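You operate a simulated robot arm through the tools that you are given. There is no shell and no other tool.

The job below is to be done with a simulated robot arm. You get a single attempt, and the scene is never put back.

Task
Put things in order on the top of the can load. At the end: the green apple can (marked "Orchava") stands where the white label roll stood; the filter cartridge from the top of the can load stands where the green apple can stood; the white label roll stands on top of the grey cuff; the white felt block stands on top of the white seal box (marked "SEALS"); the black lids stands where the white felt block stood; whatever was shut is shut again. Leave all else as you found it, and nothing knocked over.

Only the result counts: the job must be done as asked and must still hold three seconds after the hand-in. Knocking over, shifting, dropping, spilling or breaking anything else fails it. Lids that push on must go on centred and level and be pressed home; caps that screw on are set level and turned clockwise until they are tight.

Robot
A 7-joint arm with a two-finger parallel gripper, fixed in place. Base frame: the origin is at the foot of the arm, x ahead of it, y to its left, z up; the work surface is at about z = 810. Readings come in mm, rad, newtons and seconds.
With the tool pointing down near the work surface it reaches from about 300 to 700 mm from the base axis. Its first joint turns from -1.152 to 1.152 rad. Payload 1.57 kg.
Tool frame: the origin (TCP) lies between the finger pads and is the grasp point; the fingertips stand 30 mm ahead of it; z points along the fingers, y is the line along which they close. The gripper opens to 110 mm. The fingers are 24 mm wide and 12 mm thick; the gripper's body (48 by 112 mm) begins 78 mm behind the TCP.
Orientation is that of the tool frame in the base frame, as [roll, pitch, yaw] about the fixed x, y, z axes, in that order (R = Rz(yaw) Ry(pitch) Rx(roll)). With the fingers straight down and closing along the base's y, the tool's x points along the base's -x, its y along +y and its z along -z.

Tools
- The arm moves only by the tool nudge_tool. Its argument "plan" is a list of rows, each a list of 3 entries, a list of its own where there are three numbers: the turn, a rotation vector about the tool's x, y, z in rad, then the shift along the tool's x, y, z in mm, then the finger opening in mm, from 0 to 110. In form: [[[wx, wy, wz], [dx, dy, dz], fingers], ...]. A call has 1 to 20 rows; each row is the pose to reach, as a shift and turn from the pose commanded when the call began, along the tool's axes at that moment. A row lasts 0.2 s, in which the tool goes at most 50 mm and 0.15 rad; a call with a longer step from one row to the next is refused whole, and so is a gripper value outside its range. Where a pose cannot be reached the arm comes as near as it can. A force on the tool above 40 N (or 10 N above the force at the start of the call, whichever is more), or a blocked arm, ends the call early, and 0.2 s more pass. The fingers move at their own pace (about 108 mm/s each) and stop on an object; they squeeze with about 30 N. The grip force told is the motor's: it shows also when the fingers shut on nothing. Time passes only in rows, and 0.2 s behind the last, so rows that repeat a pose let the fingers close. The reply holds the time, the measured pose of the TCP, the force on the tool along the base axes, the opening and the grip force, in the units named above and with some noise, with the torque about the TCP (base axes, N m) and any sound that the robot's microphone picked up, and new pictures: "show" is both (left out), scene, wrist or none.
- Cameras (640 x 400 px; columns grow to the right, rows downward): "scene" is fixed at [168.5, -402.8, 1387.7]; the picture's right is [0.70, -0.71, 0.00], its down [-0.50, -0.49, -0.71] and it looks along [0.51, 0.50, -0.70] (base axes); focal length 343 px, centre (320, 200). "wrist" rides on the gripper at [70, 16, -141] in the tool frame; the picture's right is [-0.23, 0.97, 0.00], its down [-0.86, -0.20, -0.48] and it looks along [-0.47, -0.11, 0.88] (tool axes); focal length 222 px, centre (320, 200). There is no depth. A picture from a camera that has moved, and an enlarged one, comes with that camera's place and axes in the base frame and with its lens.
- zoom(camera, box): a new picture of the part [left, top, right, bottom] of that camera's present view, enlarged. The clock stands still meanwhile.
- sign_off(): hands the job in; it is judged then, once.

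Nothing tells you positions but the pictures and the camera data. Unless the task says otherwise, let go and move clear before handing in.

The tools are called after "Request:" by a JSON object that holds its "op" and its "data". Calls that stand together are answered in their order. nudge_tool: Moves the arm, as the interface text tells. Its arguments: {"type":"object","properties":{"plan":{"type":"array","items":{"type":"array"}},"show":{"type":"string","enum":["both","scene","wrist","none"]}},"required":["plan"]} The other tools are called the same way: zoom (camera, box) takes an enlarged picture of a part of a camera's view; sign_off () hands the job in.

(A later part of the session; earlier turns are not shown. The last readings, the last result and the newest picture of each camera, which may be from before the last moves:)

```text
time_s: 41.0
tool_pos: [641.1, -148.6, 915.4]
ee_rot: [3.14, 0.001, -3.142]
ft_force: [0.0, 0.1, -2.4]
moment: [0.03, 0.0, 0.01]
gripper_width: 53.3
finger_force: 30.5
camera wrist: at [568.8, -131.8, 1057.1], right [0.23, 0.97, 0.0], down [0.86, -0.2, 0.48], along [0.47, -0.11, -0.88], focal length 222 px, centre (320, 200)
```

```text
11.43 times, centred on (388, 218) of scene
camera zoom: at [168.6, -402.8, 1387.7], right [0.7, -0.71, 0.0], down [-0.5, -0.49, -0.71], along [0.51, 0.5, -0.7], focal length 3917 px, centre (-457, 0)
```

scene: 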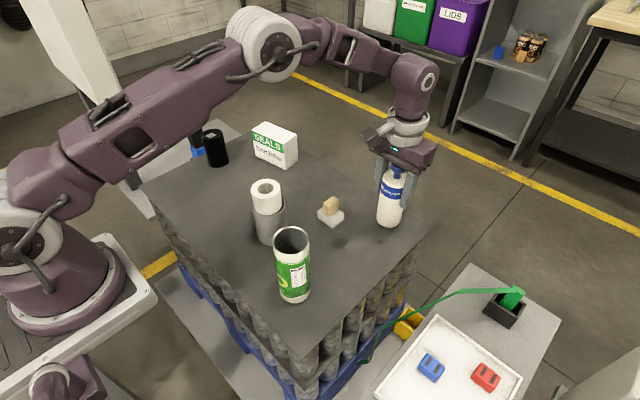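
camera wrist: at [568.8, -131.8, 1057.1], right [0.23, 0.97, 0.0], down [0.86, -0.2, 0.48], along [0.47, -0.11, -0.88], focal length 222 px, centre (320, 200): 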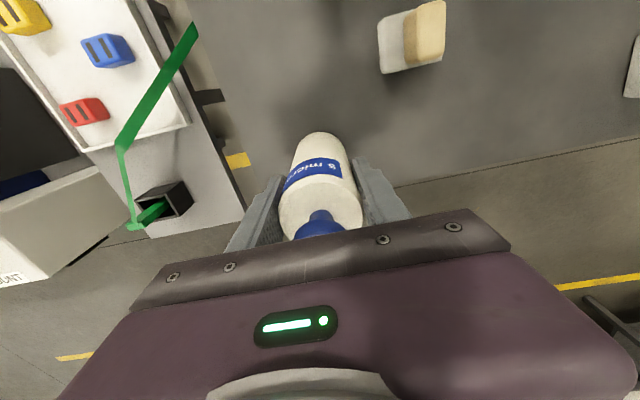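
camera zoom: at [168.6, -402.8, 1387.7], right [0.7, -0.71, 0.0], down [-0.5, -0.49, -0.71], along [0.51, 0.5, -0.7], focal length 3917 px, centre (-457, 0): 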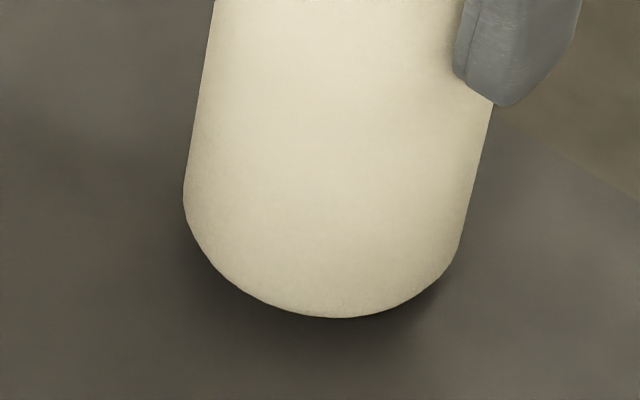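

Request:
{"op": "nudge_tool", "data": {"plan": [[[0, 0, 0], [-2.2, -0.8, 0], 42], [[0, 0, 0], [-2.2, -0.8, 5], 42], [[0, 0, 0], [-2.2, -0.8, 7.5], 42], [[0, 0, 0], [-2.2, -0.8, 8.5], 42], [[0, 0, 0], [-2.2, -0.8, 9.3], 42], [[0, 0, 0], [-2.2, -0.8, 9.3], 42]], "show": "both"}}

Request:
{"op": "zoom", "data": {"camera": "scene", "box": [365, 150, 425, 240]}}

```text
time_s: 42.4
tool_pos: [642.8, -149.7, 907.2]
ee_rot: [-3.142, 0.001, -3.14]
ft_force: [-0.4, -0.2, -1.9]
moment: [0.02, 0.02, -0.01]
gripper_width: 52.9
finger_force: 30.9
camera wrist: at [571.8, -133.3, 1048.5], right [0.23, 0.97, 0.0], down [0.86, -0.2, 0.48], along [0.47, -0.11, -0.88], focal length 222 px, centre (320, 200)
```

scene: 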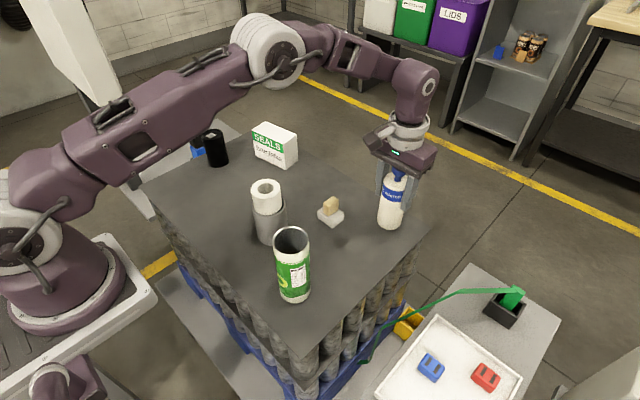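
wrist: 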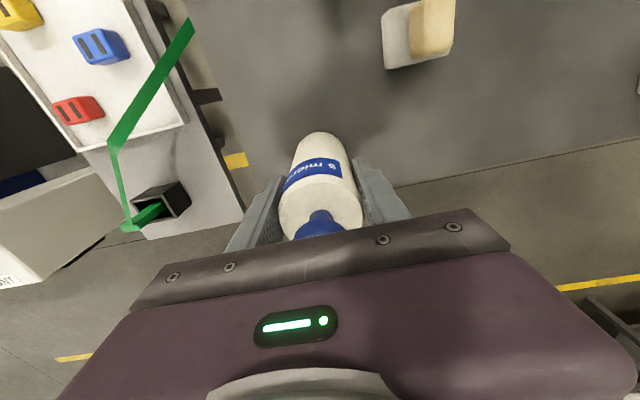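

```text
4.44 times, centred on (395, 195) of scene
camera zoom: at [168.6, -402.8, 1387.7], right [0.7, -0.71, 0.0], down [-0.5, -0.49, -0.71], along [0.51, 0.5, -0.7], focal length 1523 px, centre (-13, 222)
```

zoom: 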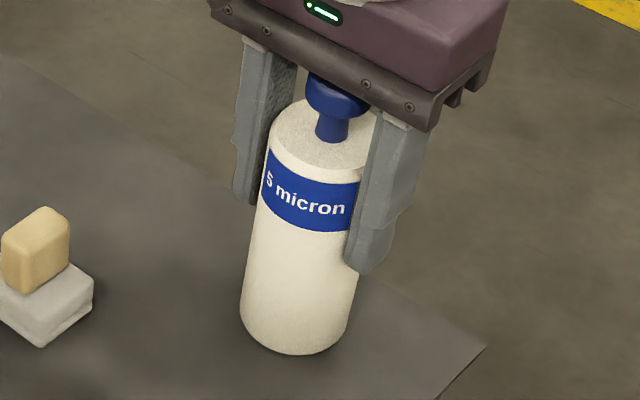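

Request:
{"op": "nudge_tool", "data": {"plan": [[[0, 0, 0], [0.7, 0, 0.6], 42], [[0, 0, 0], [0.7, 0, 1.2], 42], [[0, 0, 0], [0.7, 0, 1.8], 42], [[0, 0, 0], [0.7, 0, 1.8], 42]], "show": "none"}}

```text
time_s: 43.4
tool_pos: [642.8, -149.9, 905.6]
ee_rot: [3.14, 0.003, -3.141]
ft_force: [-4.0, 4.1, 19.2]
moment: [0.33, 0.08, 0.06]
gripper_width: 52.8
finger_force: 29.9
```

Contact with the table made. Easing off and releasing the cartridge.

Request:
{"op": "nudge_tool", "data": {"plan": [[[0, 0, 0], [0, 0, -1.3], 42], [[0, 0, 0], [0, 0, -1.3], 42], [[0, 0, 0], [0, 0, -1.3], 56], [[0, 0, 0], [0, 0, -1.3], 75], [[0, 0, 0], [0, 0, -1.3], 100], [[0, 0, 0], [0, 0, -1.3], 110]], "show": "both"}}

Request:
{"op": "zoom", "data": {"camera": "scene", "box": [365, 150, 425, 240]}}

```text
time_s: 44.8
tool_pos: [641.6, -149.9, 906.4]
ee_rot: [-3.14, 0.001, 3.14]
ft_force: [-0.8, 0.5, -0.7]
moment: [-0.01, 0.01, 0.0]
gripper_width: 109.9
finger_force: 0.0
camera wrist: at [571.0, -133.8, 1048.4], right [0.23, 0.97, 0.0], down [0.86, -0.2, 0.48], along [0.47, -0.11, -0.88], focal length 222 px, centre (320, 200)
```

scene: 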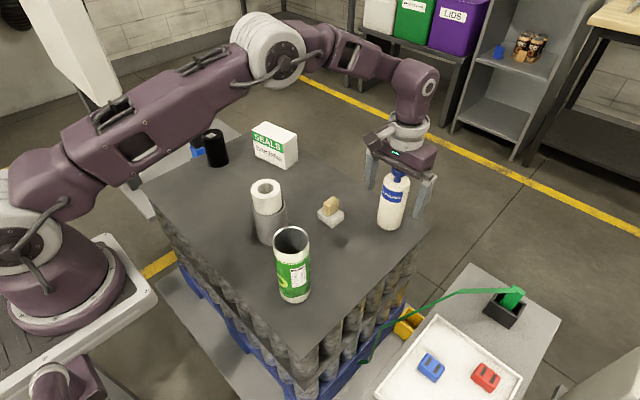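
wrist: 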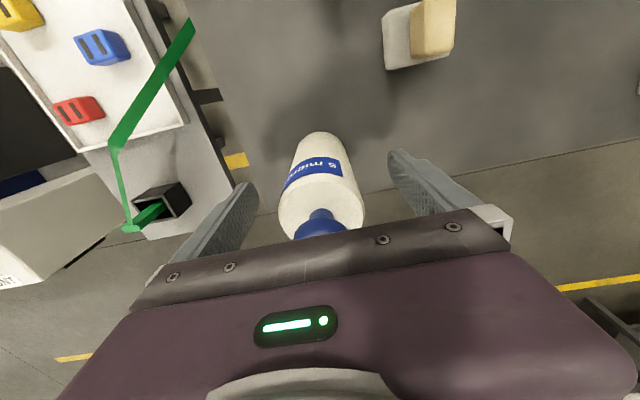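

```text
4.44 times, centred on (395, 195) of scene
camera zoom: at [168.5, -402.8, 1387.7], right [0.7, -0.71, 0.0], down [-0.5, -0.49, -0.71], along [0.51, 0.5, -0.7], focal length 1523 px, centre (-13, 222)
```

zoom: 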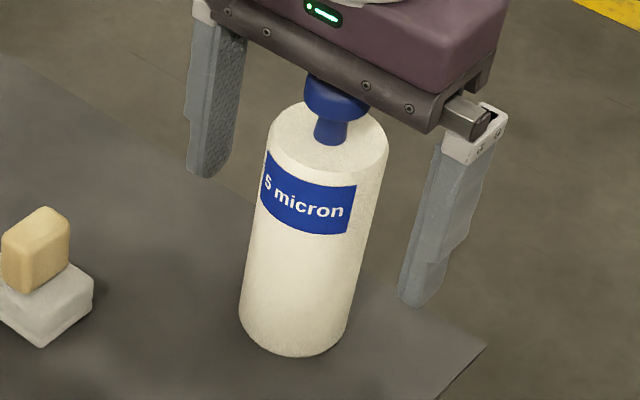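

The cartridge stands at the can's old spot. Next I'll look at the felt block from directly above.

Request:
{"op": "nudge_tool", "data": {"plan": [[[0, 0, 0], [0, 0, -40], 110], [[0, 0, 0], [0, 0, -80], 110], [[0, 0, 0], [0, 0, -120], 110], [[0, 0, 0], [26, 34, -120], 110], [[0, 0, 0], [52, 68, -120], 110], [[0, 0, 0], [79, 102, -120], 110], [[0, 0, 0], [79, 102, -100], 110], [[0, 0, 0], [79, 102, -80], 110], [[0, 0, 0], [79, 102, -80], 110]], "show": "both"}}

Request:
{"op": "zoom", "data": {"camera": "wrist", "box": [280, 110, 360, 180]}}

Request:
{"op": "zoom", "data": {"camera": "scene", "box": [306, 185, 354, 235]}}

```text
time_s: 46.8
tool_pos: [561.3, -46.4, 987.0]
ee_rot: [3.141, 0.001, 3.14]
ft_force: [0.3, 0.0, 0.7]
moment: [-0.01, -0.01, -0.04]
gripper_width: 110.0
finger_force: 0.0
camera wrist: at [490.1, -30.4, 1127.7], right [0.23, 0.97, 0.0], down [0.86, -0.2, 0.48], along [0.47, -0.11, -0.88], focal length 222 px, centre (320, 200)
```

scene: 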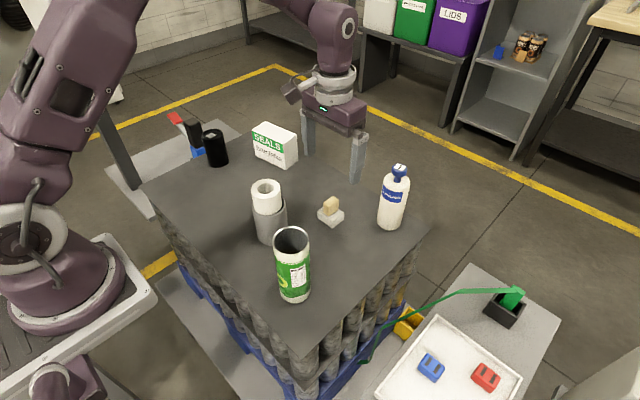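
wrist: 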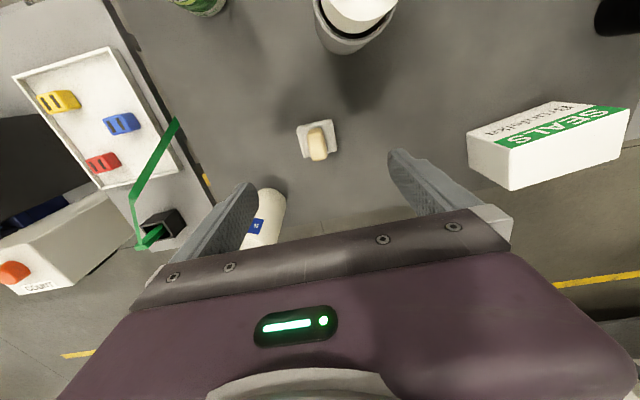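

```text
5.71 times, centred on (320, 145) of wrist
camera zoom: at [490.1, -30.4, 1127.7], right [0.23, 0.97, 0.0], down [0.86, -0.2, 0.48], along [0.47, -0.11, -0.88], focal length 1269 px, centre (320, 514)
```

zoom: 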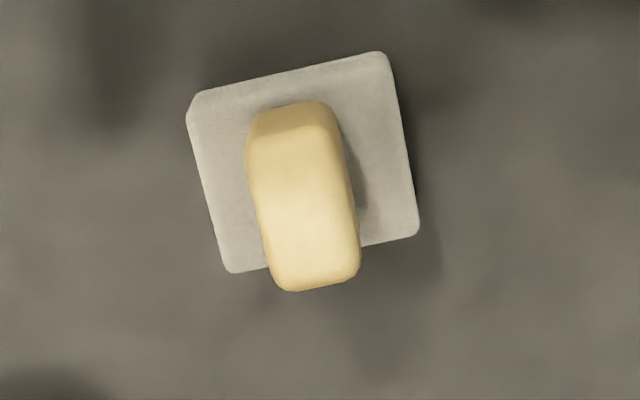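

```text
8.00 times, centred on (330, 210) of scene
camera zoom: at [168.5, -402.8, 1387.7], right [0.7, -0.71, 0.0], down [-0.5, -0.49, -0.71], along [0.51, 0.5, -0.7], focal length 2742 px, centre (240, 120)
```

zoom: 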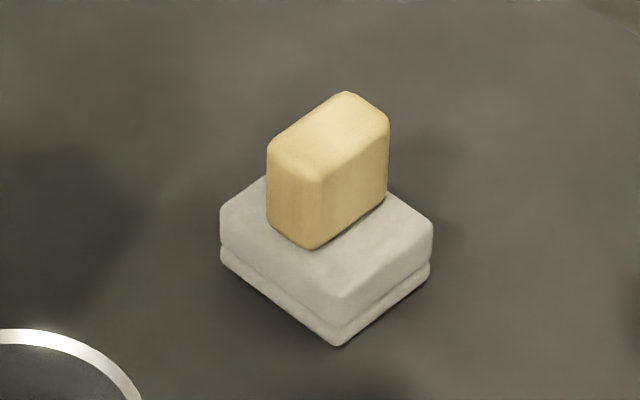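

The felt pad is about 42 × 46 mm, axis-aligned and centred near (558, -50), with the wooden handle centred on it. I'll grip the white pad itself across y, descending carefully.

Request:
{"op": "nudge_tool", "data": {"plan": [[[0, 0, 0], [1.9, -3.1, 0], 90], [[0, 0, 0], [1.9, -3.1, 45], 90], [[0, 0, 0], [1.9, -3.1, 90], 90], [[0, 0, 0], [1.9, -3.1, 120], 90], [[0, 0, 0], [1.9, -3.1, 135], 90], [[0, 0, 0], [1.9, -3.1, 140], 90], [[0, 0, 0], [1.9, -3.1, 140], 90]], "show": "both"}}

Request:
{"op": "zoom", "data": {"camera": "scene", "box": [290, 165, 370, 235]}}

Request:
{"op": "zoom", "data": {"camera": "wrist", "box": [220, 110, 420, 250]}}

```text
time_s: 48.4
tool_pos: [559.5, -51.0, 846.5]
ee_rot: [-3.141, 0.0, 3.141]
ft_force: [0.4, 0.7, -0.4]
moment: [0.02, 0.01, 0.05]
gripper_width: 90.1
finger_force: 0.1
camera wrist: at [488.9, -34.7, 988.3], right [0.23, 0.97, 0.0], down [0.86, -0.2, 0.48], along [0.47, -0.11, -0.88], focal length 222 px, centre (320, 200)
```

scene: 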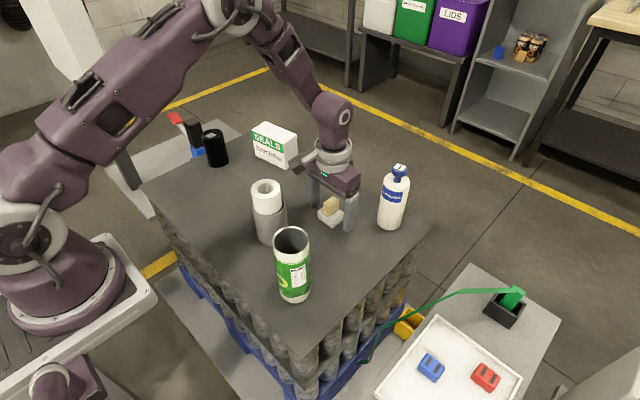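
wrist: 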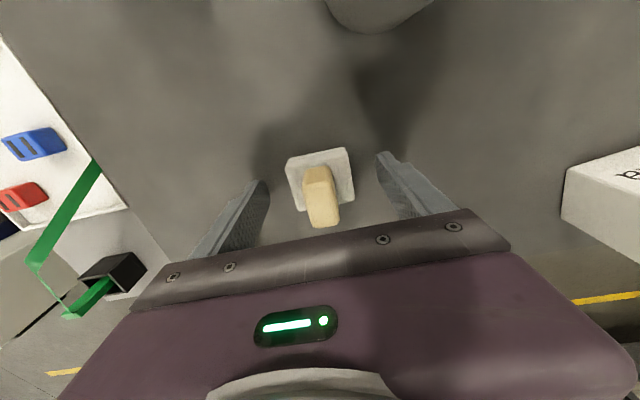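

```text
5.71 times, centred on (330, 200) of scene
camera zoom: at [168.5, -402.8, 1387.7], right [0.7, -0.71, 0.0], down [-0.5, -0.49, -0.71], along [0.51, 0.5, -0.7], focal length 1958 px, centre (263, 200)
```

zoom: 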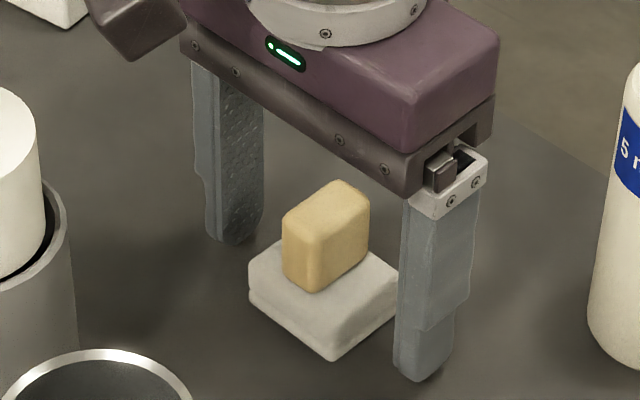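

```text
2.86 times, centred on (320, 180) of wrist
camera zoom: at [488.9, -34.7, 988.3], right [0.23, 0.97, 0.0], down [0.86, -0.2, 0.48], along [0.47, -0.11, -0.88], focal length 635 px, centre (320, 257)
```

zoom: 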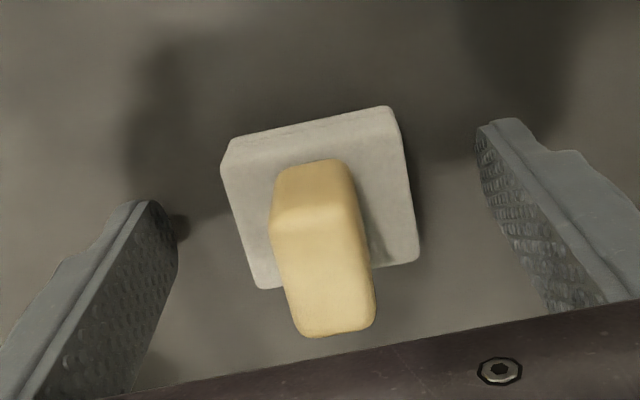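

Request:
{"op": "nudge_tool", "data": {"plan": [[[0, 0, 0], [0, 1, 1.5], 90], [[0, 0, 0], [0, 1, 3], 90], [[0, 0, 0], [0, 1, 4.5], 90], [[0, 0, 0], [0, 1, 4.5], 90]], "show": "scene"}}

Request:
{"op": "zoom", "data": {"camera": "scene", "box": [310, 190, 360, 235]}}

```text
time_s: 49.4
tool_pos: [560.2, -49.7, 842.1]
ee_rot: [3.141, 0.0, -3.141]
ft_force: [0.0, 0.1, 0.0]
moment: [0.03, -0.01, 0.01]
gripper_width: 90.0
finger_force: 0.0
```

scene: 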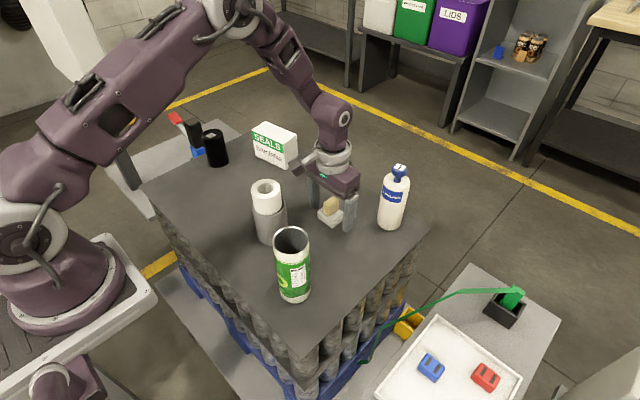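

```text
8.89 times, centred on (335, 212) of scene
camera zoom: at [168.5, -402.8, 1387.7], right [0.7, -0.71, 0.0], down [-0.5, -0.49, -0.71], along [0.51, 0.5, -0.7], focal length 3046 px, centre (187, 89)
```

zoom: 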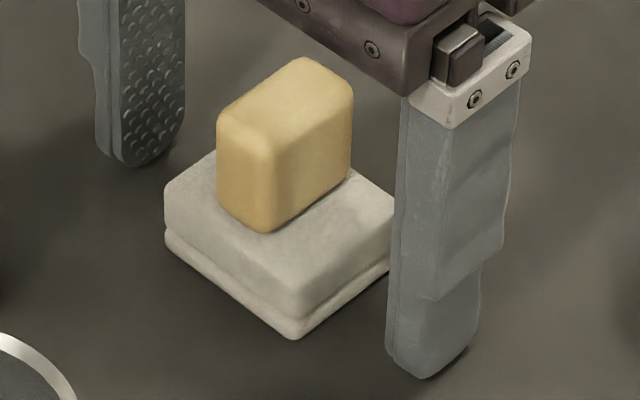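

Request:
{"op": "nudge_tool", "data": {"plan": [[[0, 0, 0], [0, 0, 0], 70], [[0, 0, 0], [0, 0, 0], 55], [[0, 0, 0], [0, 0, 0], 45], [[0, 0, 0], [0, 0, 0], 36], [[0, 0, 0], [0, 0, 0], 36]], "show": "both"}}

Request:
{"op": "zoom", "data": {"camera": "scene", "box": [310, 190, 360, 235]}}

Request:
{"op": "zoom", "data": {"camera": "wrist", "box": [220, 110, 420, 250]}}

```text
time_s: 50.6
tool_pos: [560.6, -49.8, 843.1]
ee_rot: [3.141, 0.001, 3.141]
ft_force: [-0.6, -0.4, 1.0]
moment: [0.05, 0.0, 0.01]
gripper_width: 47.2
finger_force: 30.4
camera wrist: at [489.4, -33.3, 984.4], right [0.23, 0.97, 0.0], down [0.85, -0.2, 0.48], along [0.47, -0.11, -0.88], focal length 222 px, centre (320, 200)
```

scene: 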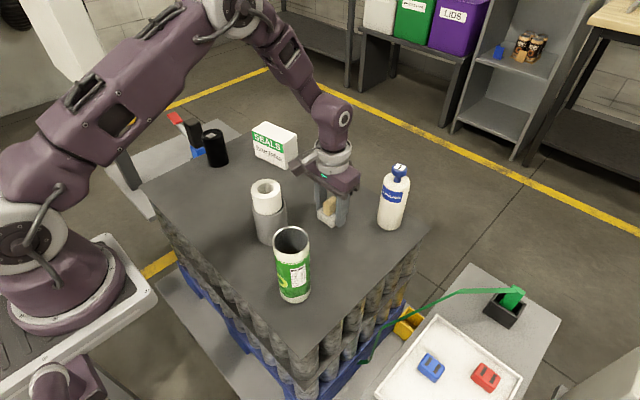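
wrist: 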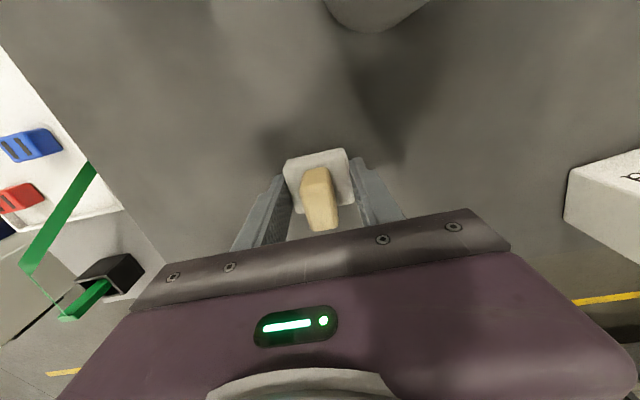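

```text
8.89 times, centred on (335, 212) of scene
camera zoom: at [168.5, -402.8, 1387.7], right [0.7, -0.71, 0.0], down [-0.5, -0.49, -0.71], along [0.51, 0.5, -0.7], focal length 3046 px, centre (187, 89)
```

zoom: 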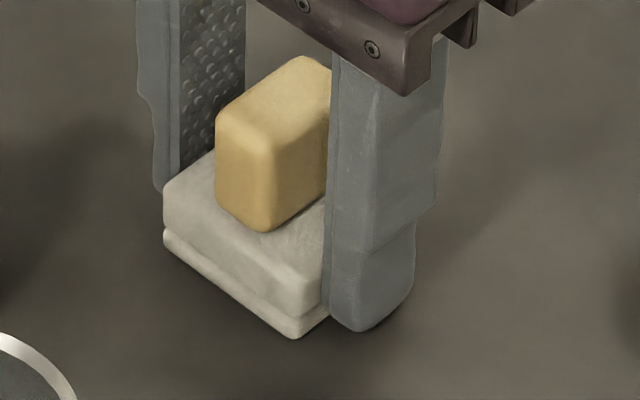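

```text
2.86 times, centred on (320, 180) of wrist
camera zoom: at [489.4, -33.3, 984.4], right [0.23, 0.97, 0.0], down [0.85, -0.2, 0.48], along [0.47, -0.11, -0.88], focal length 635 px, centre (320, 257)
```

zoom: 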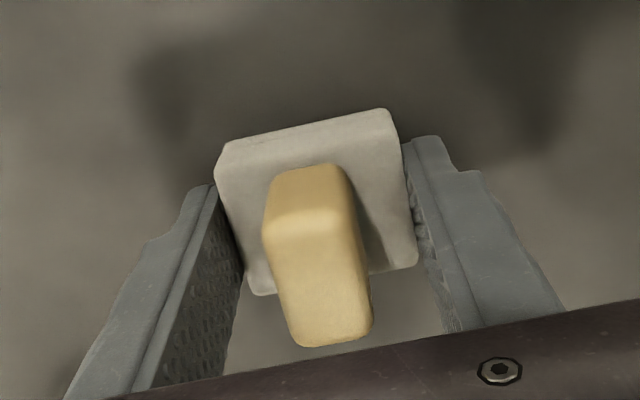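

Gripped at 47 mm. I'll lift a little, gently, to check that the block comes up whole.

Request:
{"op": "nudge_tool", "data": {"plan": [[[0, 0, 0], [0, 0, -3], 36], [[0, 0, 0], [0, 0, -8], 36], [[0, 0, 0], [0, 0, -15], 36], [[0, 0, 0], [0, 0, -25], 36], [[0, 0, 0], [0, 0, -25], 36]], "show": "scene"}}

Request:
{"op": "zoom", "data": {"camera": "scene", "box": [310, 180, 360, 235]}}

Request:
{"op": "zoom", "data": {"camera": "wrist", "box": [220, 110, 420, 250]}}

```text
time_s: 51.8
tool_pos: [559.7, -49.9, 867.2]
ee_rot: [3.141, -0.001, -3.141]
ft_force: [-0.2, -0.8, -0.8]
moment: [0.0, -0.03, -0.01]
gripper_width: 47.6
finger_force: 30.2
```

scene: 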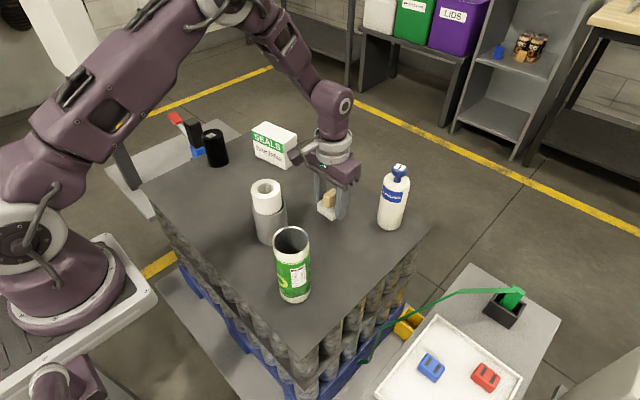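

```text
7.27 times, centred on (335, 208) of scene
camera zoom: at [168.6, -402.8, 1387.7], right [0.7, -0.71, 0.0], down [-0.5, -0.49, -0.71], along [0.51, 0.5, -0.7], focal length 2492 px, centre (211, 146)
```

zoom: 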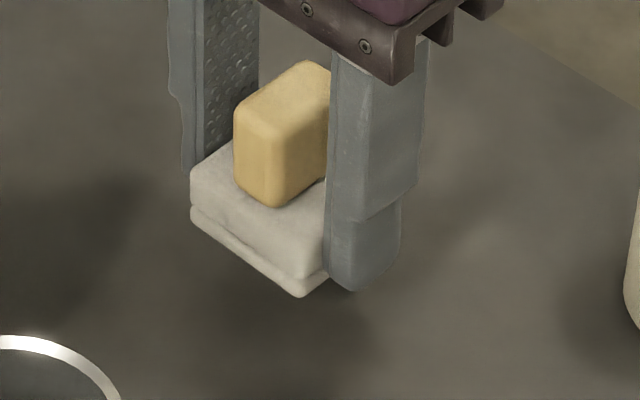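

```text
2.86 times, centred on (320, 180) of wrist
camera zoom: at [489.4, -32.8, 1008.0], right [0.23, 0.97, 0.0], down [0.86, -0.2, 0.48], along [0.47, -0.11, -0.88], focal length 635 px, centre (320, 257)
```

zoom: 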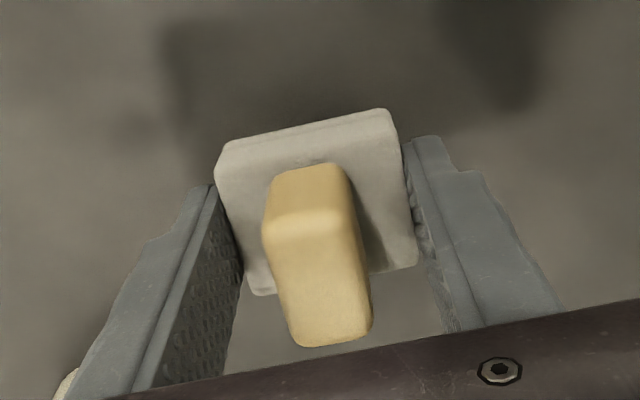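

The whole block lifts together. I'll raise it and carry it over to the SEALS box, whose top centre I estimate near (623, 212, 891).

Request:
{"op": "nudge_tool", "data": {"plan": [[[0, 0, 0], [0, 0, -35], 36], [[0, 0, 0], [0, 0, -70], 36], [[0, 0, 0], [0, 0, -95], 36], [[0, 0, 0], [-9, 37, -98], 36], [[0, 0, 0], [-18, 75, -98], 36], [[0, 0, 0], [-27, 112, -98], 36], [[0, 0, 0], [-36, 149, -98], 36], [[0, 0, 0], [-45, 187, -98], 36], [[0, 0, 0], [-54, 224, -98], 36], [[0, 0, 0], [-63.6, 261, -98], 36], [[0, 0, 0], [-63.6, 261, -98], 36]], "show": "both"}}

Request:
{"op": "zoom", "data": {"camera": "wrist", "box": [200, 100, 440, 250]}}

Request:
{"op": "zoom", "data": {"camera": "scene", "box": [230, 80, 330, 180]}}

```text
time_s: 54.2
tool_pos: [624.8, 209.3, 965.5]
ee_rot: [3.14, 0.001, -3.14]
ft_force: [0.3, 0.8, -2.6]
moment: [-0.02, -0.01, 0.03]
gripper_width: 47.6
finger_force: 31.1
camera wrist: at [554.2, 226.5, 1107.6], right [0.23, 0.97, 0.0], down [0.86, -0.2, 0.48], along [0.47, -0.11, -0.88], focal length 222 px, centre (320, 200)
```

scene: 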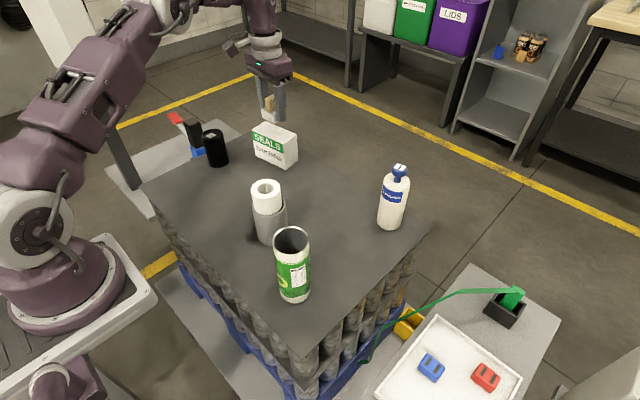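
wrist: 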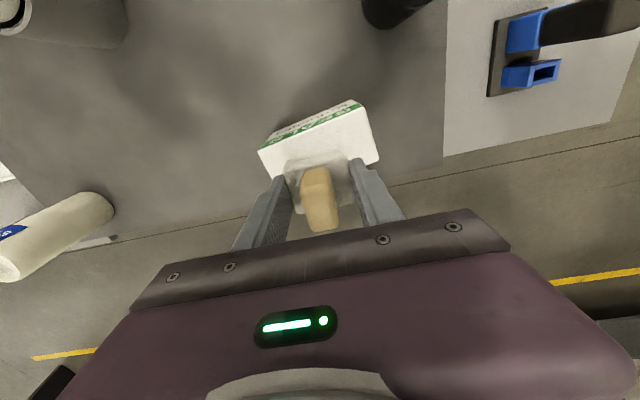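

```text
2.67 times, centred on (320, 175) of wrist
camera zoom: at [554.2, 226.5, 1107.6], right [0.23, 0.97, 0.0], down [0.86, -0.2, 0.48], along [0.47, -0.11, -0.88], focal length 592 px, centre (320, 267)
```

zoom: 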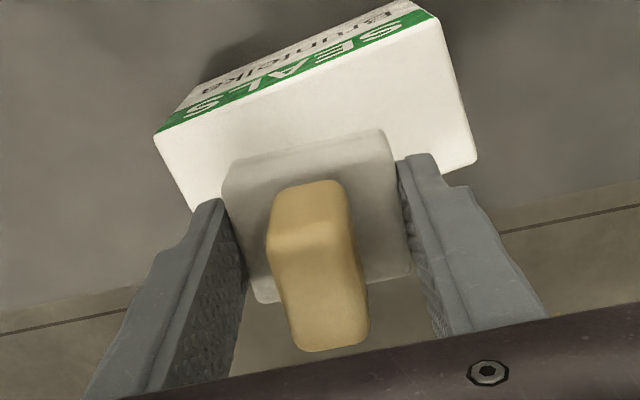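

```text
4.00 times, centred on (280, 130) of scene
camera zoom: at [168.6, -402.7, 1387.7], right [0.7, -0.71, 0.0], down [-0.5, -0.49, -0.71], along [0.51, 0.5, -0.7], focal length 1371 px, centre (480, 480)
```

zoom: 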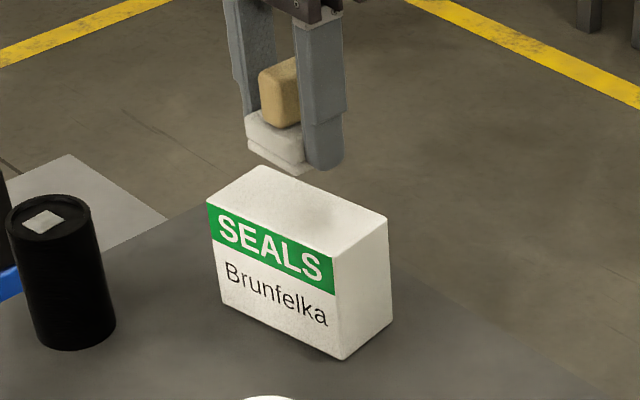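

The block hovers over the box, about 3 mm too far ahead. Correcting and lowering.

Request:
{"op": "nudge_tool", "data": {"plan": [[[0, 0, 0], [3.1, 0, 0], 36], [[0, 0, 0], [3.1, 0, 20], 36], [[0, 0, 0], [3.1, 0, 34], 36], [[0, 0, 0], [3.1, 0, 37], 36], [[0, 0, 0], [3.1, 0, 37], 36]], "show": "both"}}

Request:
{"op": "zoom", "data": {"camera": "scene", "box": [240, 90, 310, 170]}}

Request:
{"op": "zoom", "data": {"camera": "wrist", "box": [200, 100, 440, 250]}}

```text
time_s: 55.4
tool_pos: [621.8, 211.6, 926.8]
ee_rot: [3.14, 0.0, 3.141]
ft_force: [-0.7, -0.3, -0.1]
moment: [-0.01, 0.04, -0.01]
gripper_width: 48.0
finger_force: 30.2
camera wrist: at [551.1, 227.6, 1069.4], right [0.23, 0.97, 0.0], down [0.85, -0.2, 0.48], along [0.47, -0.11, -0.88], focal length 222 px, centre (320, 200)
```

scene: 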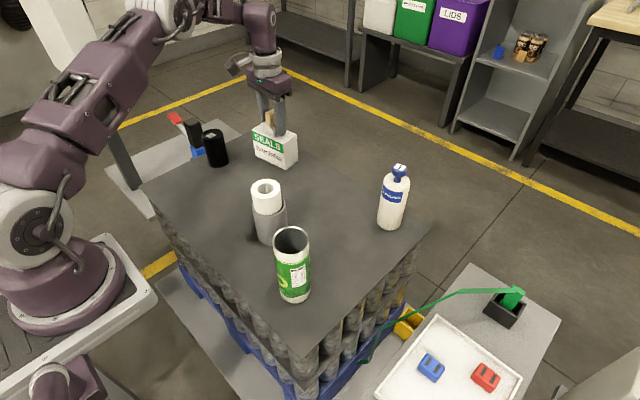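
wrist: 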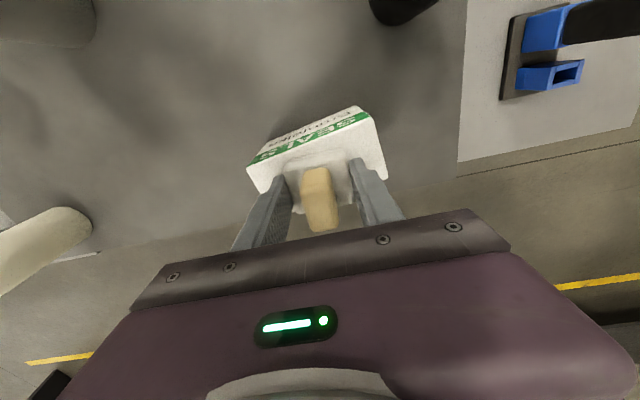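

```text
5.00 times, centred on (275, 130) of scene
camera zoom: at [168.5, -402.8, 1387.7], right [0.7, -0.71, 0.0], down [-0.5, -0.49, -0.71], along [0.51, 0.5, -0.7], focal length 1714 px, centre (545, 550)
```

zoom: 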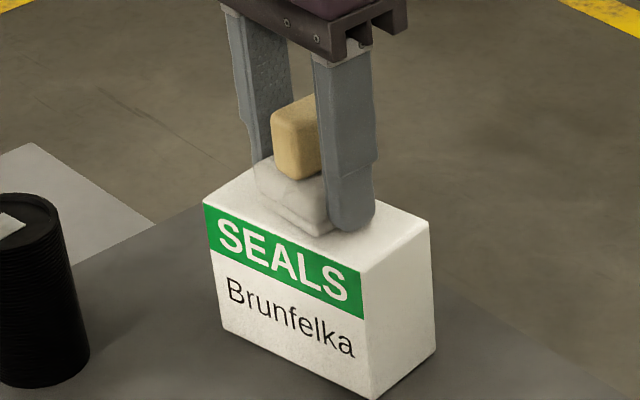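

```text
2.67 times, centred on (320, 175) of wrist
camera zoom: at [551.1, 227.6, 1069.4], right [0.23, 0.97, 0.0], down [0.85, -0.2, 0.48], along [0.47, -0.11, -0.88], focal length 592 px, centre (320, 267)
```

zoom: 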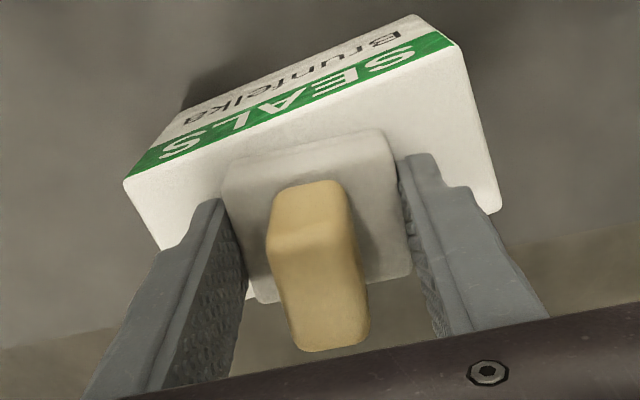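

Well centred. Lowering the last few millimetres until it touches.

Request:
{"op": "nudge_tool", "data": {"plan": [[[0, 0, 0], [0, -1.5, 1], 36], [[0, 0, 0], [0, -1.5, 2], 36], [[0, 0, 0], [0, -1.5, 3], 36], [[0, 0, 0], [0, -1.5, 3.8], 36], [[0, 0, 0], [0, -1.5, 3.8], 36]], "show": "none"}}

```text
time_s: 56.6
tool_pos: [621.7, 209.9, 925.9]
ee_rot: [3.139, 0.002, -3.141]
ft_force: [3.1, 8.6, 29.6]
moment: [0.3, -0.17, -0.01]
gripper_width: 48.0
finger_force: 29.9
```

Contact came a bit early (30 N). Backing off slightly before releasing.

Request:
{"op": "nudge_tool", "data": {"plan": [[[0, 0, 0], [0, 0, -1.2], 36], [[0, 0, 0], [0, 0, -2.2], 36], [[0, 0, 0], [0, 0, -2.2], 36]], "show": "both"}}

Request:
{"op": "zoom", "data": {"camera": "scene", "box": [240, 90, 310, 170]}}

Request:
{"op": "zoom", "data": {"camera": "wrist", "box": [200, 100, 440, 250]}}

```text
time_s: 57.4
tool_pos: [620.8, 207.7, 925.7]
ee_rot: [-3.139, -0.001, -3.141]
ft_force: [3.8, 3.2, 10.5]
moment: [0.22, -0.33, 0.02]
gripper_width: 47.7
finger_force: 29.9
camera wrist: at [550.0, 224.6, 1067.6], right [0.23, 0.97, 0.0], down [0.86, -0.2, 0.48], along [0.46, -0.11, -0.88], focal length 222 px, centre (320, 200)
```

scene: 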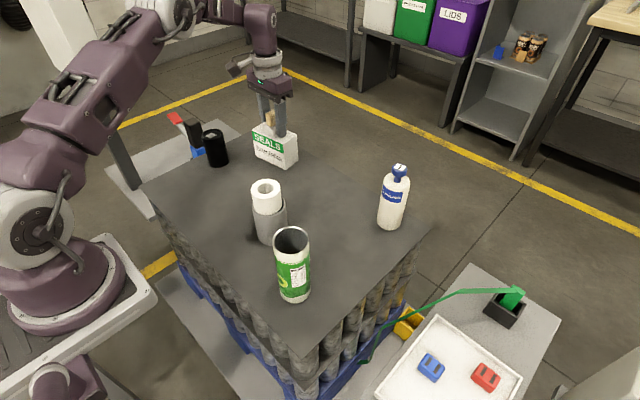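
wrist: 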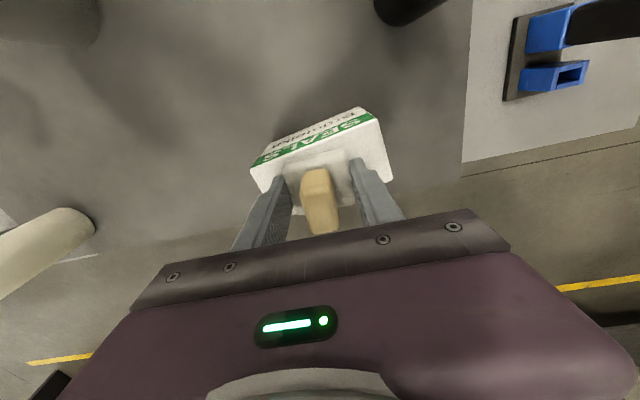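

```text
5.00 times, centred on (275, 130) of scene
camera zoom: at [168.4, -402.8, 1387.7], right [0.7, -0.71, 0.0], down [-0.5, -0.49, -0.71], along [0.51, 0.5, -0.7], focal length 1714 px, centre (545, 550)
```

zoom: 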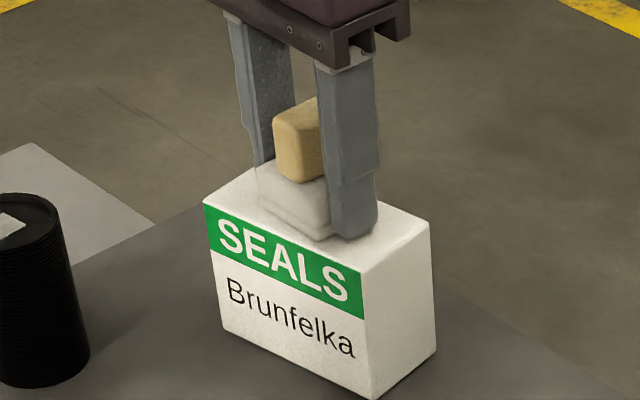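

```text
2.67 times, centred on (320, 175) of wrist
camera zoom: at [550.0, 224.6, 1067.6], right [0.23, 0.97, 0.0], down [0.86, -0.2, 0.48], along [0.46, -0.11, -0.88], focal length 592 px, centre (320, 267)
```

zoom: 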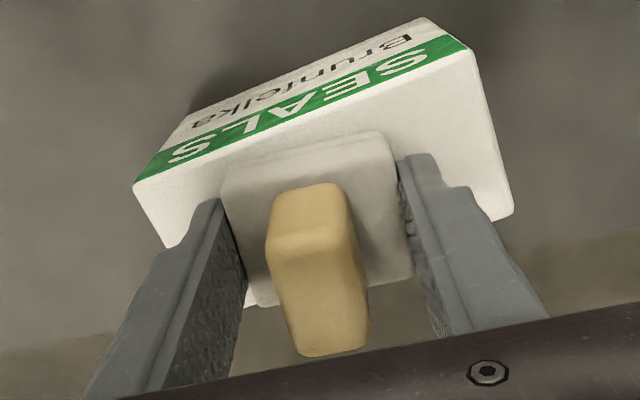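

Request:
{"op": "nudge_tool", "data": {"plan": [[[0, 0, 0], [0, 0, -0.8], 36], [[0, 0, 0], [0, 0, -1.2], 36], [[0, 0, 0], [0, 0, -1.2], 36]], "show": "none"}}

```text
time_s: 58.2
tool_pos: [621.5, 207.7, 926.4]
ee_rot: [3.141, -0.001, -3.141]
ft_force: [0.0, 0.2, -0.7]
moment: [0.0, 0.0, 0.04]
gripper_width: 47.5
finger_force: 30.0
```

Request:
{"op": "nudge_tool", "data": {"plan": [[[0, 0, 0], [0, 0, 0.5], 36], [[0, 0, 0], [0, 0, 0.5], 50], [[0, 0, 0], [0, 0, 0.5], 60], [[0, 0, 0], [0, 0, 0.5], 75], [[0, 0, 0], [0, 0, 0.5], 75]], "show": "both"}}

Request:
{"op": "zoom", "data": {"camera": "scene", "box": [240, 90, 310, 170]}}

```text
time_s: 59.4
tool_pos: [619.7, 208.5, 926.1]
ee_rot: [3.141, -0.002, 3.142]
ft_force: [0.1, -0.2, 0.0]
moment: [-0.02, -0.04, -0.01]
gripper_width: 74.9
finger_force: 0.0
camera wrist: at [549.5, 225.2, 1068.8], right [0.23, 0.97, 0.0], down [0.86, -0.2, 0.48], along [0.47, -0.11, -0.88], focal length 222 px, centre (320, 200)
```

scene: 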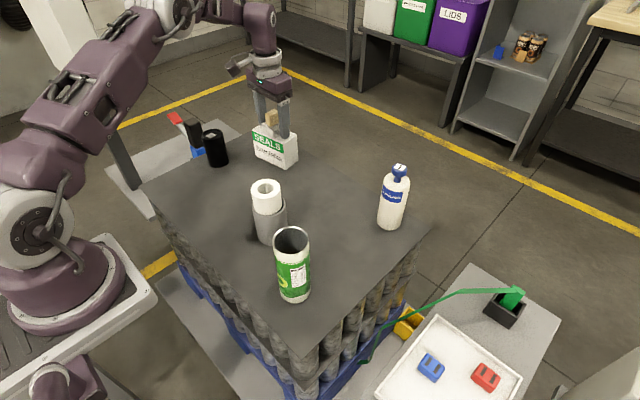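
wrist: 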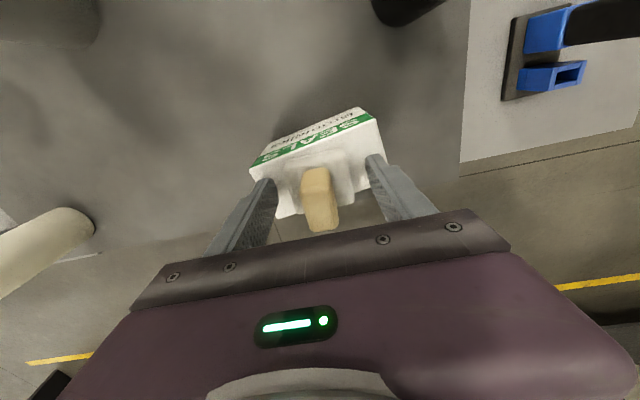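

```text
5.00 times, centred on (275, 130) of scene
camera zoom: at [168.5, -402.8, 1387.7], right [0.7, -0.71, 0.0], down [-0.5, -0.49, -0.71], along [0.51, 0.5, -0.7], focal length 1714 px, centre (545, 550)
```

zoom: 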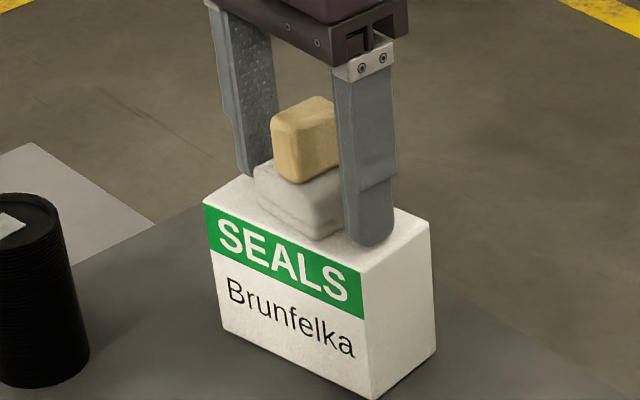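

The felt block stands on the SEALS box. I'm raising the hand and moving above the black lids, near (498, 309).

Request:
{"op": "nudge_tool", "data": {"plan": [[[0, 0, 0], [0, 0, -35], 85], [[0, 0, 0], [0, 0, -75], 110], [[0, 0, 0], [0, 0, -115], 110], [[0, 0, 0], [30, 25, -125], 110], [[0, 0, 0], [60, 50, -125], 110], [[0, 0, 0], [90, 75, -125], 110], [[0, 0, 0], [121.5, 100.3, -125], 110], [[0, 0, 0], [121.5, 100.3, -90], 110], [[0, 0, 0], [121.5, 100.3, -70], 110], [[0, 0, 0], [121.5, 100.3, -70], 110]], "show": "both"}}

Request:
{"op": "zoom", "data": {"camera": "wrist", "box": [260, 100, 380, 210]}}

Request:
{"op": "zoom", "data": {"camera": "scene", "box": [190, 120, 240, 175]}}

Request:
{"op": "zoom", "data": {"camera": "scene", "box": [240, 90, 310, 170]}}

```text
time_s: 61.6
tool_pos: [501.1, 309.8, 996.1]
ee_rot: [-3.141, -0.001, 3.14]
ft_force: [-1.3, 0.0, -0.8]
moment: [0.03, -0.02, 0.02]
gripper_width: 110.1
finger_force: 0.1
camera wrist: at [429.9, 325.4, 1138.8], right [0.23, 0.97, 0.0], down [0.85, -0.2, 0.48], along [0.47, -0.11, -0.88], focal length 222 px, centre (320, 200)
```

scene: 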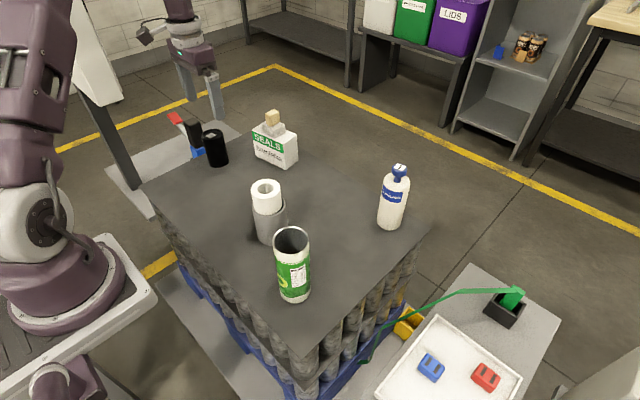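
wrist: 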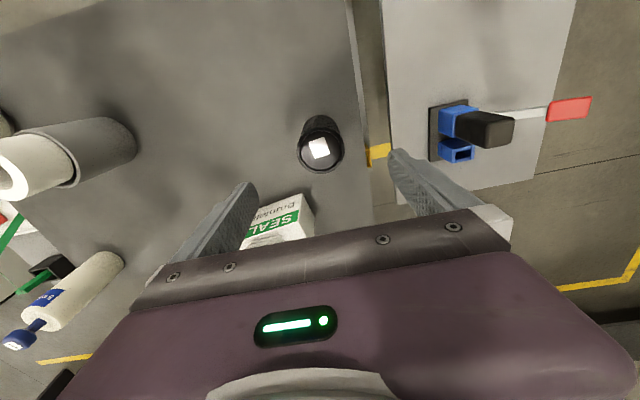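

```text
3.64 times, centred on (320, 155) of wrist
camera zoom: at [429.9, 325.4, 1138.8], right [0.23, 0.97, 0.0], down [0.85, -0.2, 0.48], along [0.47, -0.11, -0.88], focal length 808 px, centre (320, 364)
```

zoom: 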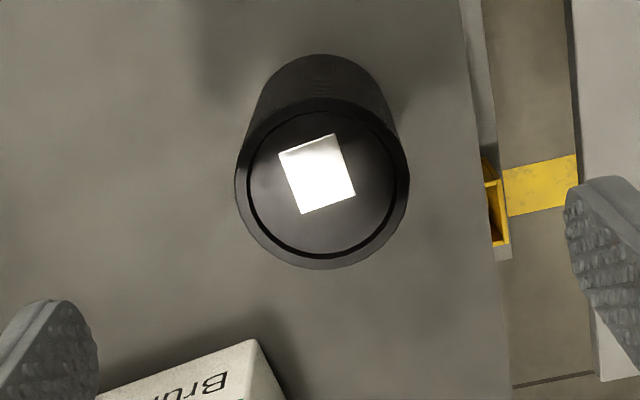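

```text
7.27 times, centred on (215, 148) of scene
camera zoom: at [168.5, -402.8, 1387.7], right [0.7, -0.71, 0.0], down [-0.5, -0.49, -0.71], along [0.51, 0.5, -0.7], focal length 2492 px, centre (1084, 582)
```

zoom: 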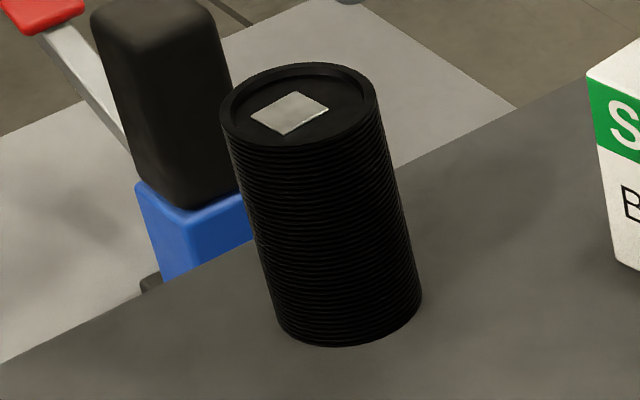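

```text
5.00 times, centred on (275, 130) of scene
camera zoom: at [168.5, -402.8, 1387.7], right [0.7, -0.71, 0.0], down [-0.5, -0.49, -0.71], along [0.51, 0.5, -0.7], focal length 1714 px, centre (545, 550)
```

zoom: 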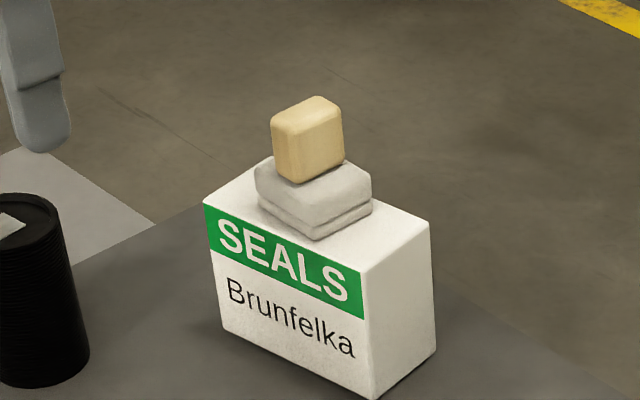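

The black stack is nearly under the hand and the felt block sits fine. I'll narrow the fingers to stay within the table edge and descend around the stack.

Request:
{"op": "nudge_tool", "data": {"plan": [[[0, 0, 0], [1.5, 0.8, 0], 86], [[0, 0, 0], [1.5, 0.8, 30], 86], [[0, 0, 0], [1.5, 0.8, 65], 86], [[0, 0, 0], [1.5, 0.8, 100], 86], [[0, 0, 0], [1.5, 0.8, 130], 86], [[0, 0, 0], [1.5, 0.8, 146], 86], [[0, 0, 0], [1.5, 0.8, 146], 86]], "show": "both"}}

Request:
{"op": "zoom", "data": {"camera": "wrist", "box": [220, 110, 420, 250]}}

Request:
{"op": "zoom", "data": {"camera": "scene", "box": [180, 100, 260, 180]}}

```text
time_s: 63.2
tool_pos: [498.7, 311.0, 851.8]
ee_rot: [-3.141, 0.0, -3.141]
ft_force: [0.4, -1.4, 0.6]
moment: [0.0, 0.0, 0.01]
gripper_width: 85.8
finger_force: 0.0
camera wrist: at [428.2, 327.0, 993.6], right [0.23, 0.97, 0.0], down [0.86, -0.2, 0.48], along [0.47, -0.11, -0.88], focal length 222 px, centre (320, 200)
```

scene: 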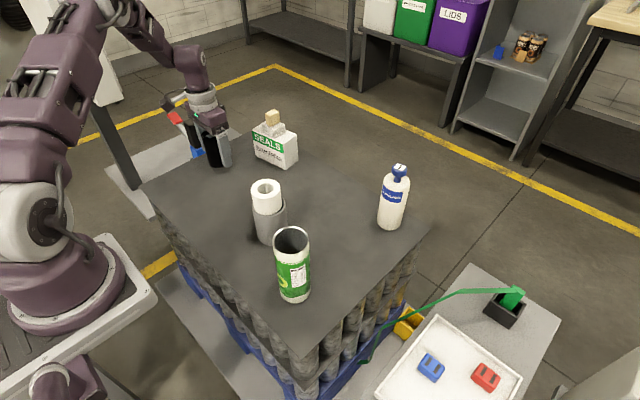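
wrist: 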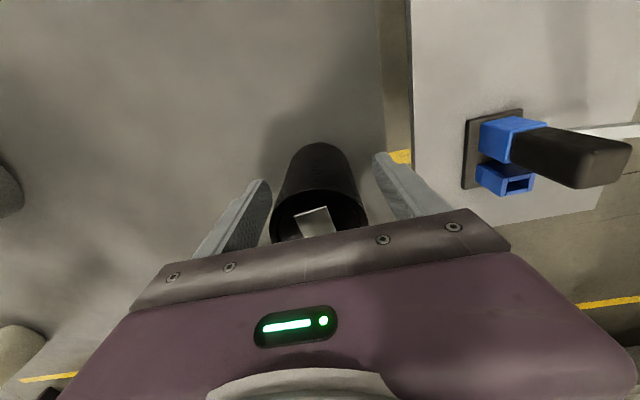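

```text
2.86 times, centred on (320, 180) of wrist
camera zoom: at [428.2, 327.0, 993.6], right [0.23, 0.97, 0.0], down [0.86, -0.2, 0.48], along [0.47, -0.11, -0.88], focal length 635 px, centre (320, 257)
```

zoom: 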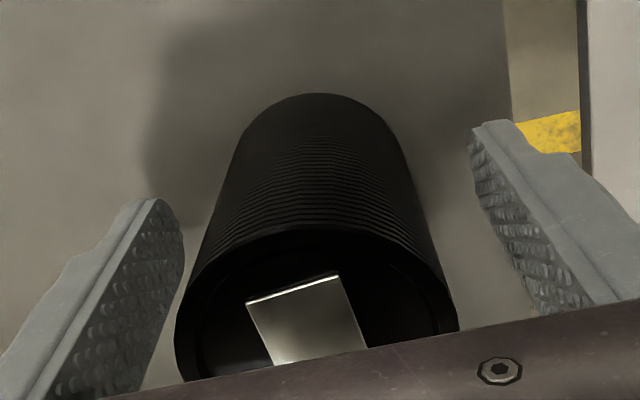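

```text
5.00 times, centred on (220, 140) of scene
camera zoom: at [168.5, -402.8, 1387.7], right [0.7, -0.71, 0.0], down [-0.5, -0.49, -0.71], along [0.51, 0.5, -0.7], focal length 1714 px, centre (820, 500)
```

zoom: 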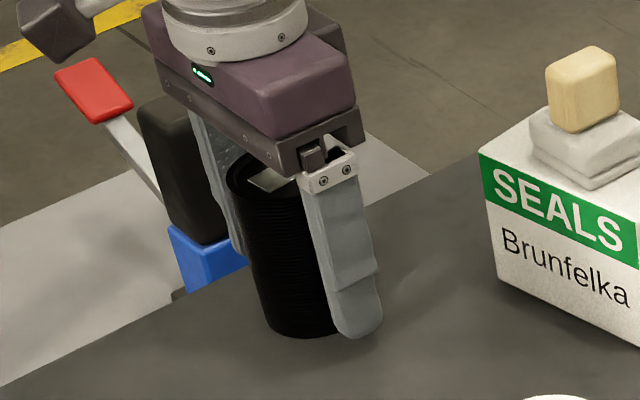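

Request:
{"op": "nudge_tool", "data": {"plan": [[[0, 0, 0], [0, 0, 0], 72], [[0, 0, 0], [0, 0, 0], 62], [[0, 0, 0], [0, 0, 0], 54], [[0, 0, 0], [0, 0, 0], 46], [[0, 0, 0], [0, 0, 0], 40], [[0, 0, 0], [0, 0, 0], 40]], "show": "both"}}

Request:
{"op": "zoom", "data": {"camera": "wrist", "box": [220, 110, 420, 250]}}

```text
time_s: 64.6
tool_pos: [498.8, 311.0, 852.7]
ee_rot: [-3.142, 0.0, -3.141]
ft_force: [0.3, 0.2, 0.0]
moment: [0.02, -0.05, -0.01]
gripper_width: 52.5
finger_force: 29.5
camera wrist: at [428.3, 327.0, 994.0], right [0.23, 0.97, 0.0], down [0.86, -0.2, 0.48], along [0.47, -0.11, -0.88], focal length 222 px, centre (320, 200)
```

scene: 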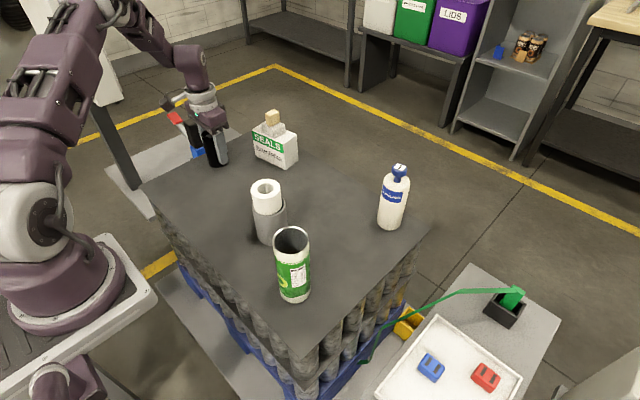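
wrist: 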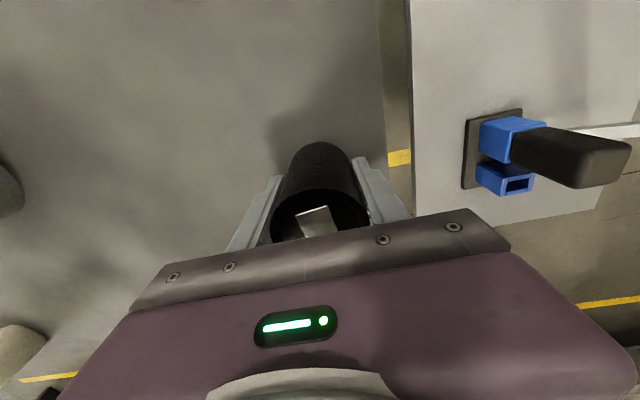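

```text
2.86 times, centred on (320, 180) of wrist
camera zoom: at [428.3, 327.0, 994.0], right [0.23, 0.97, 0.0], down [0.86, -0.2, 0.48], along [0.47, -0.11, -0.88], focal length 635 px, centre (320, 257)
```

zoom: 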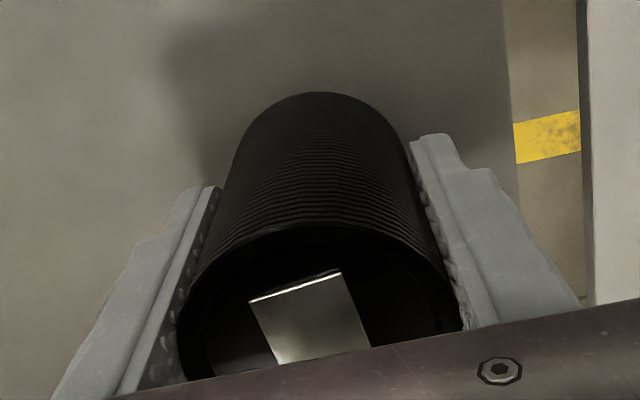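

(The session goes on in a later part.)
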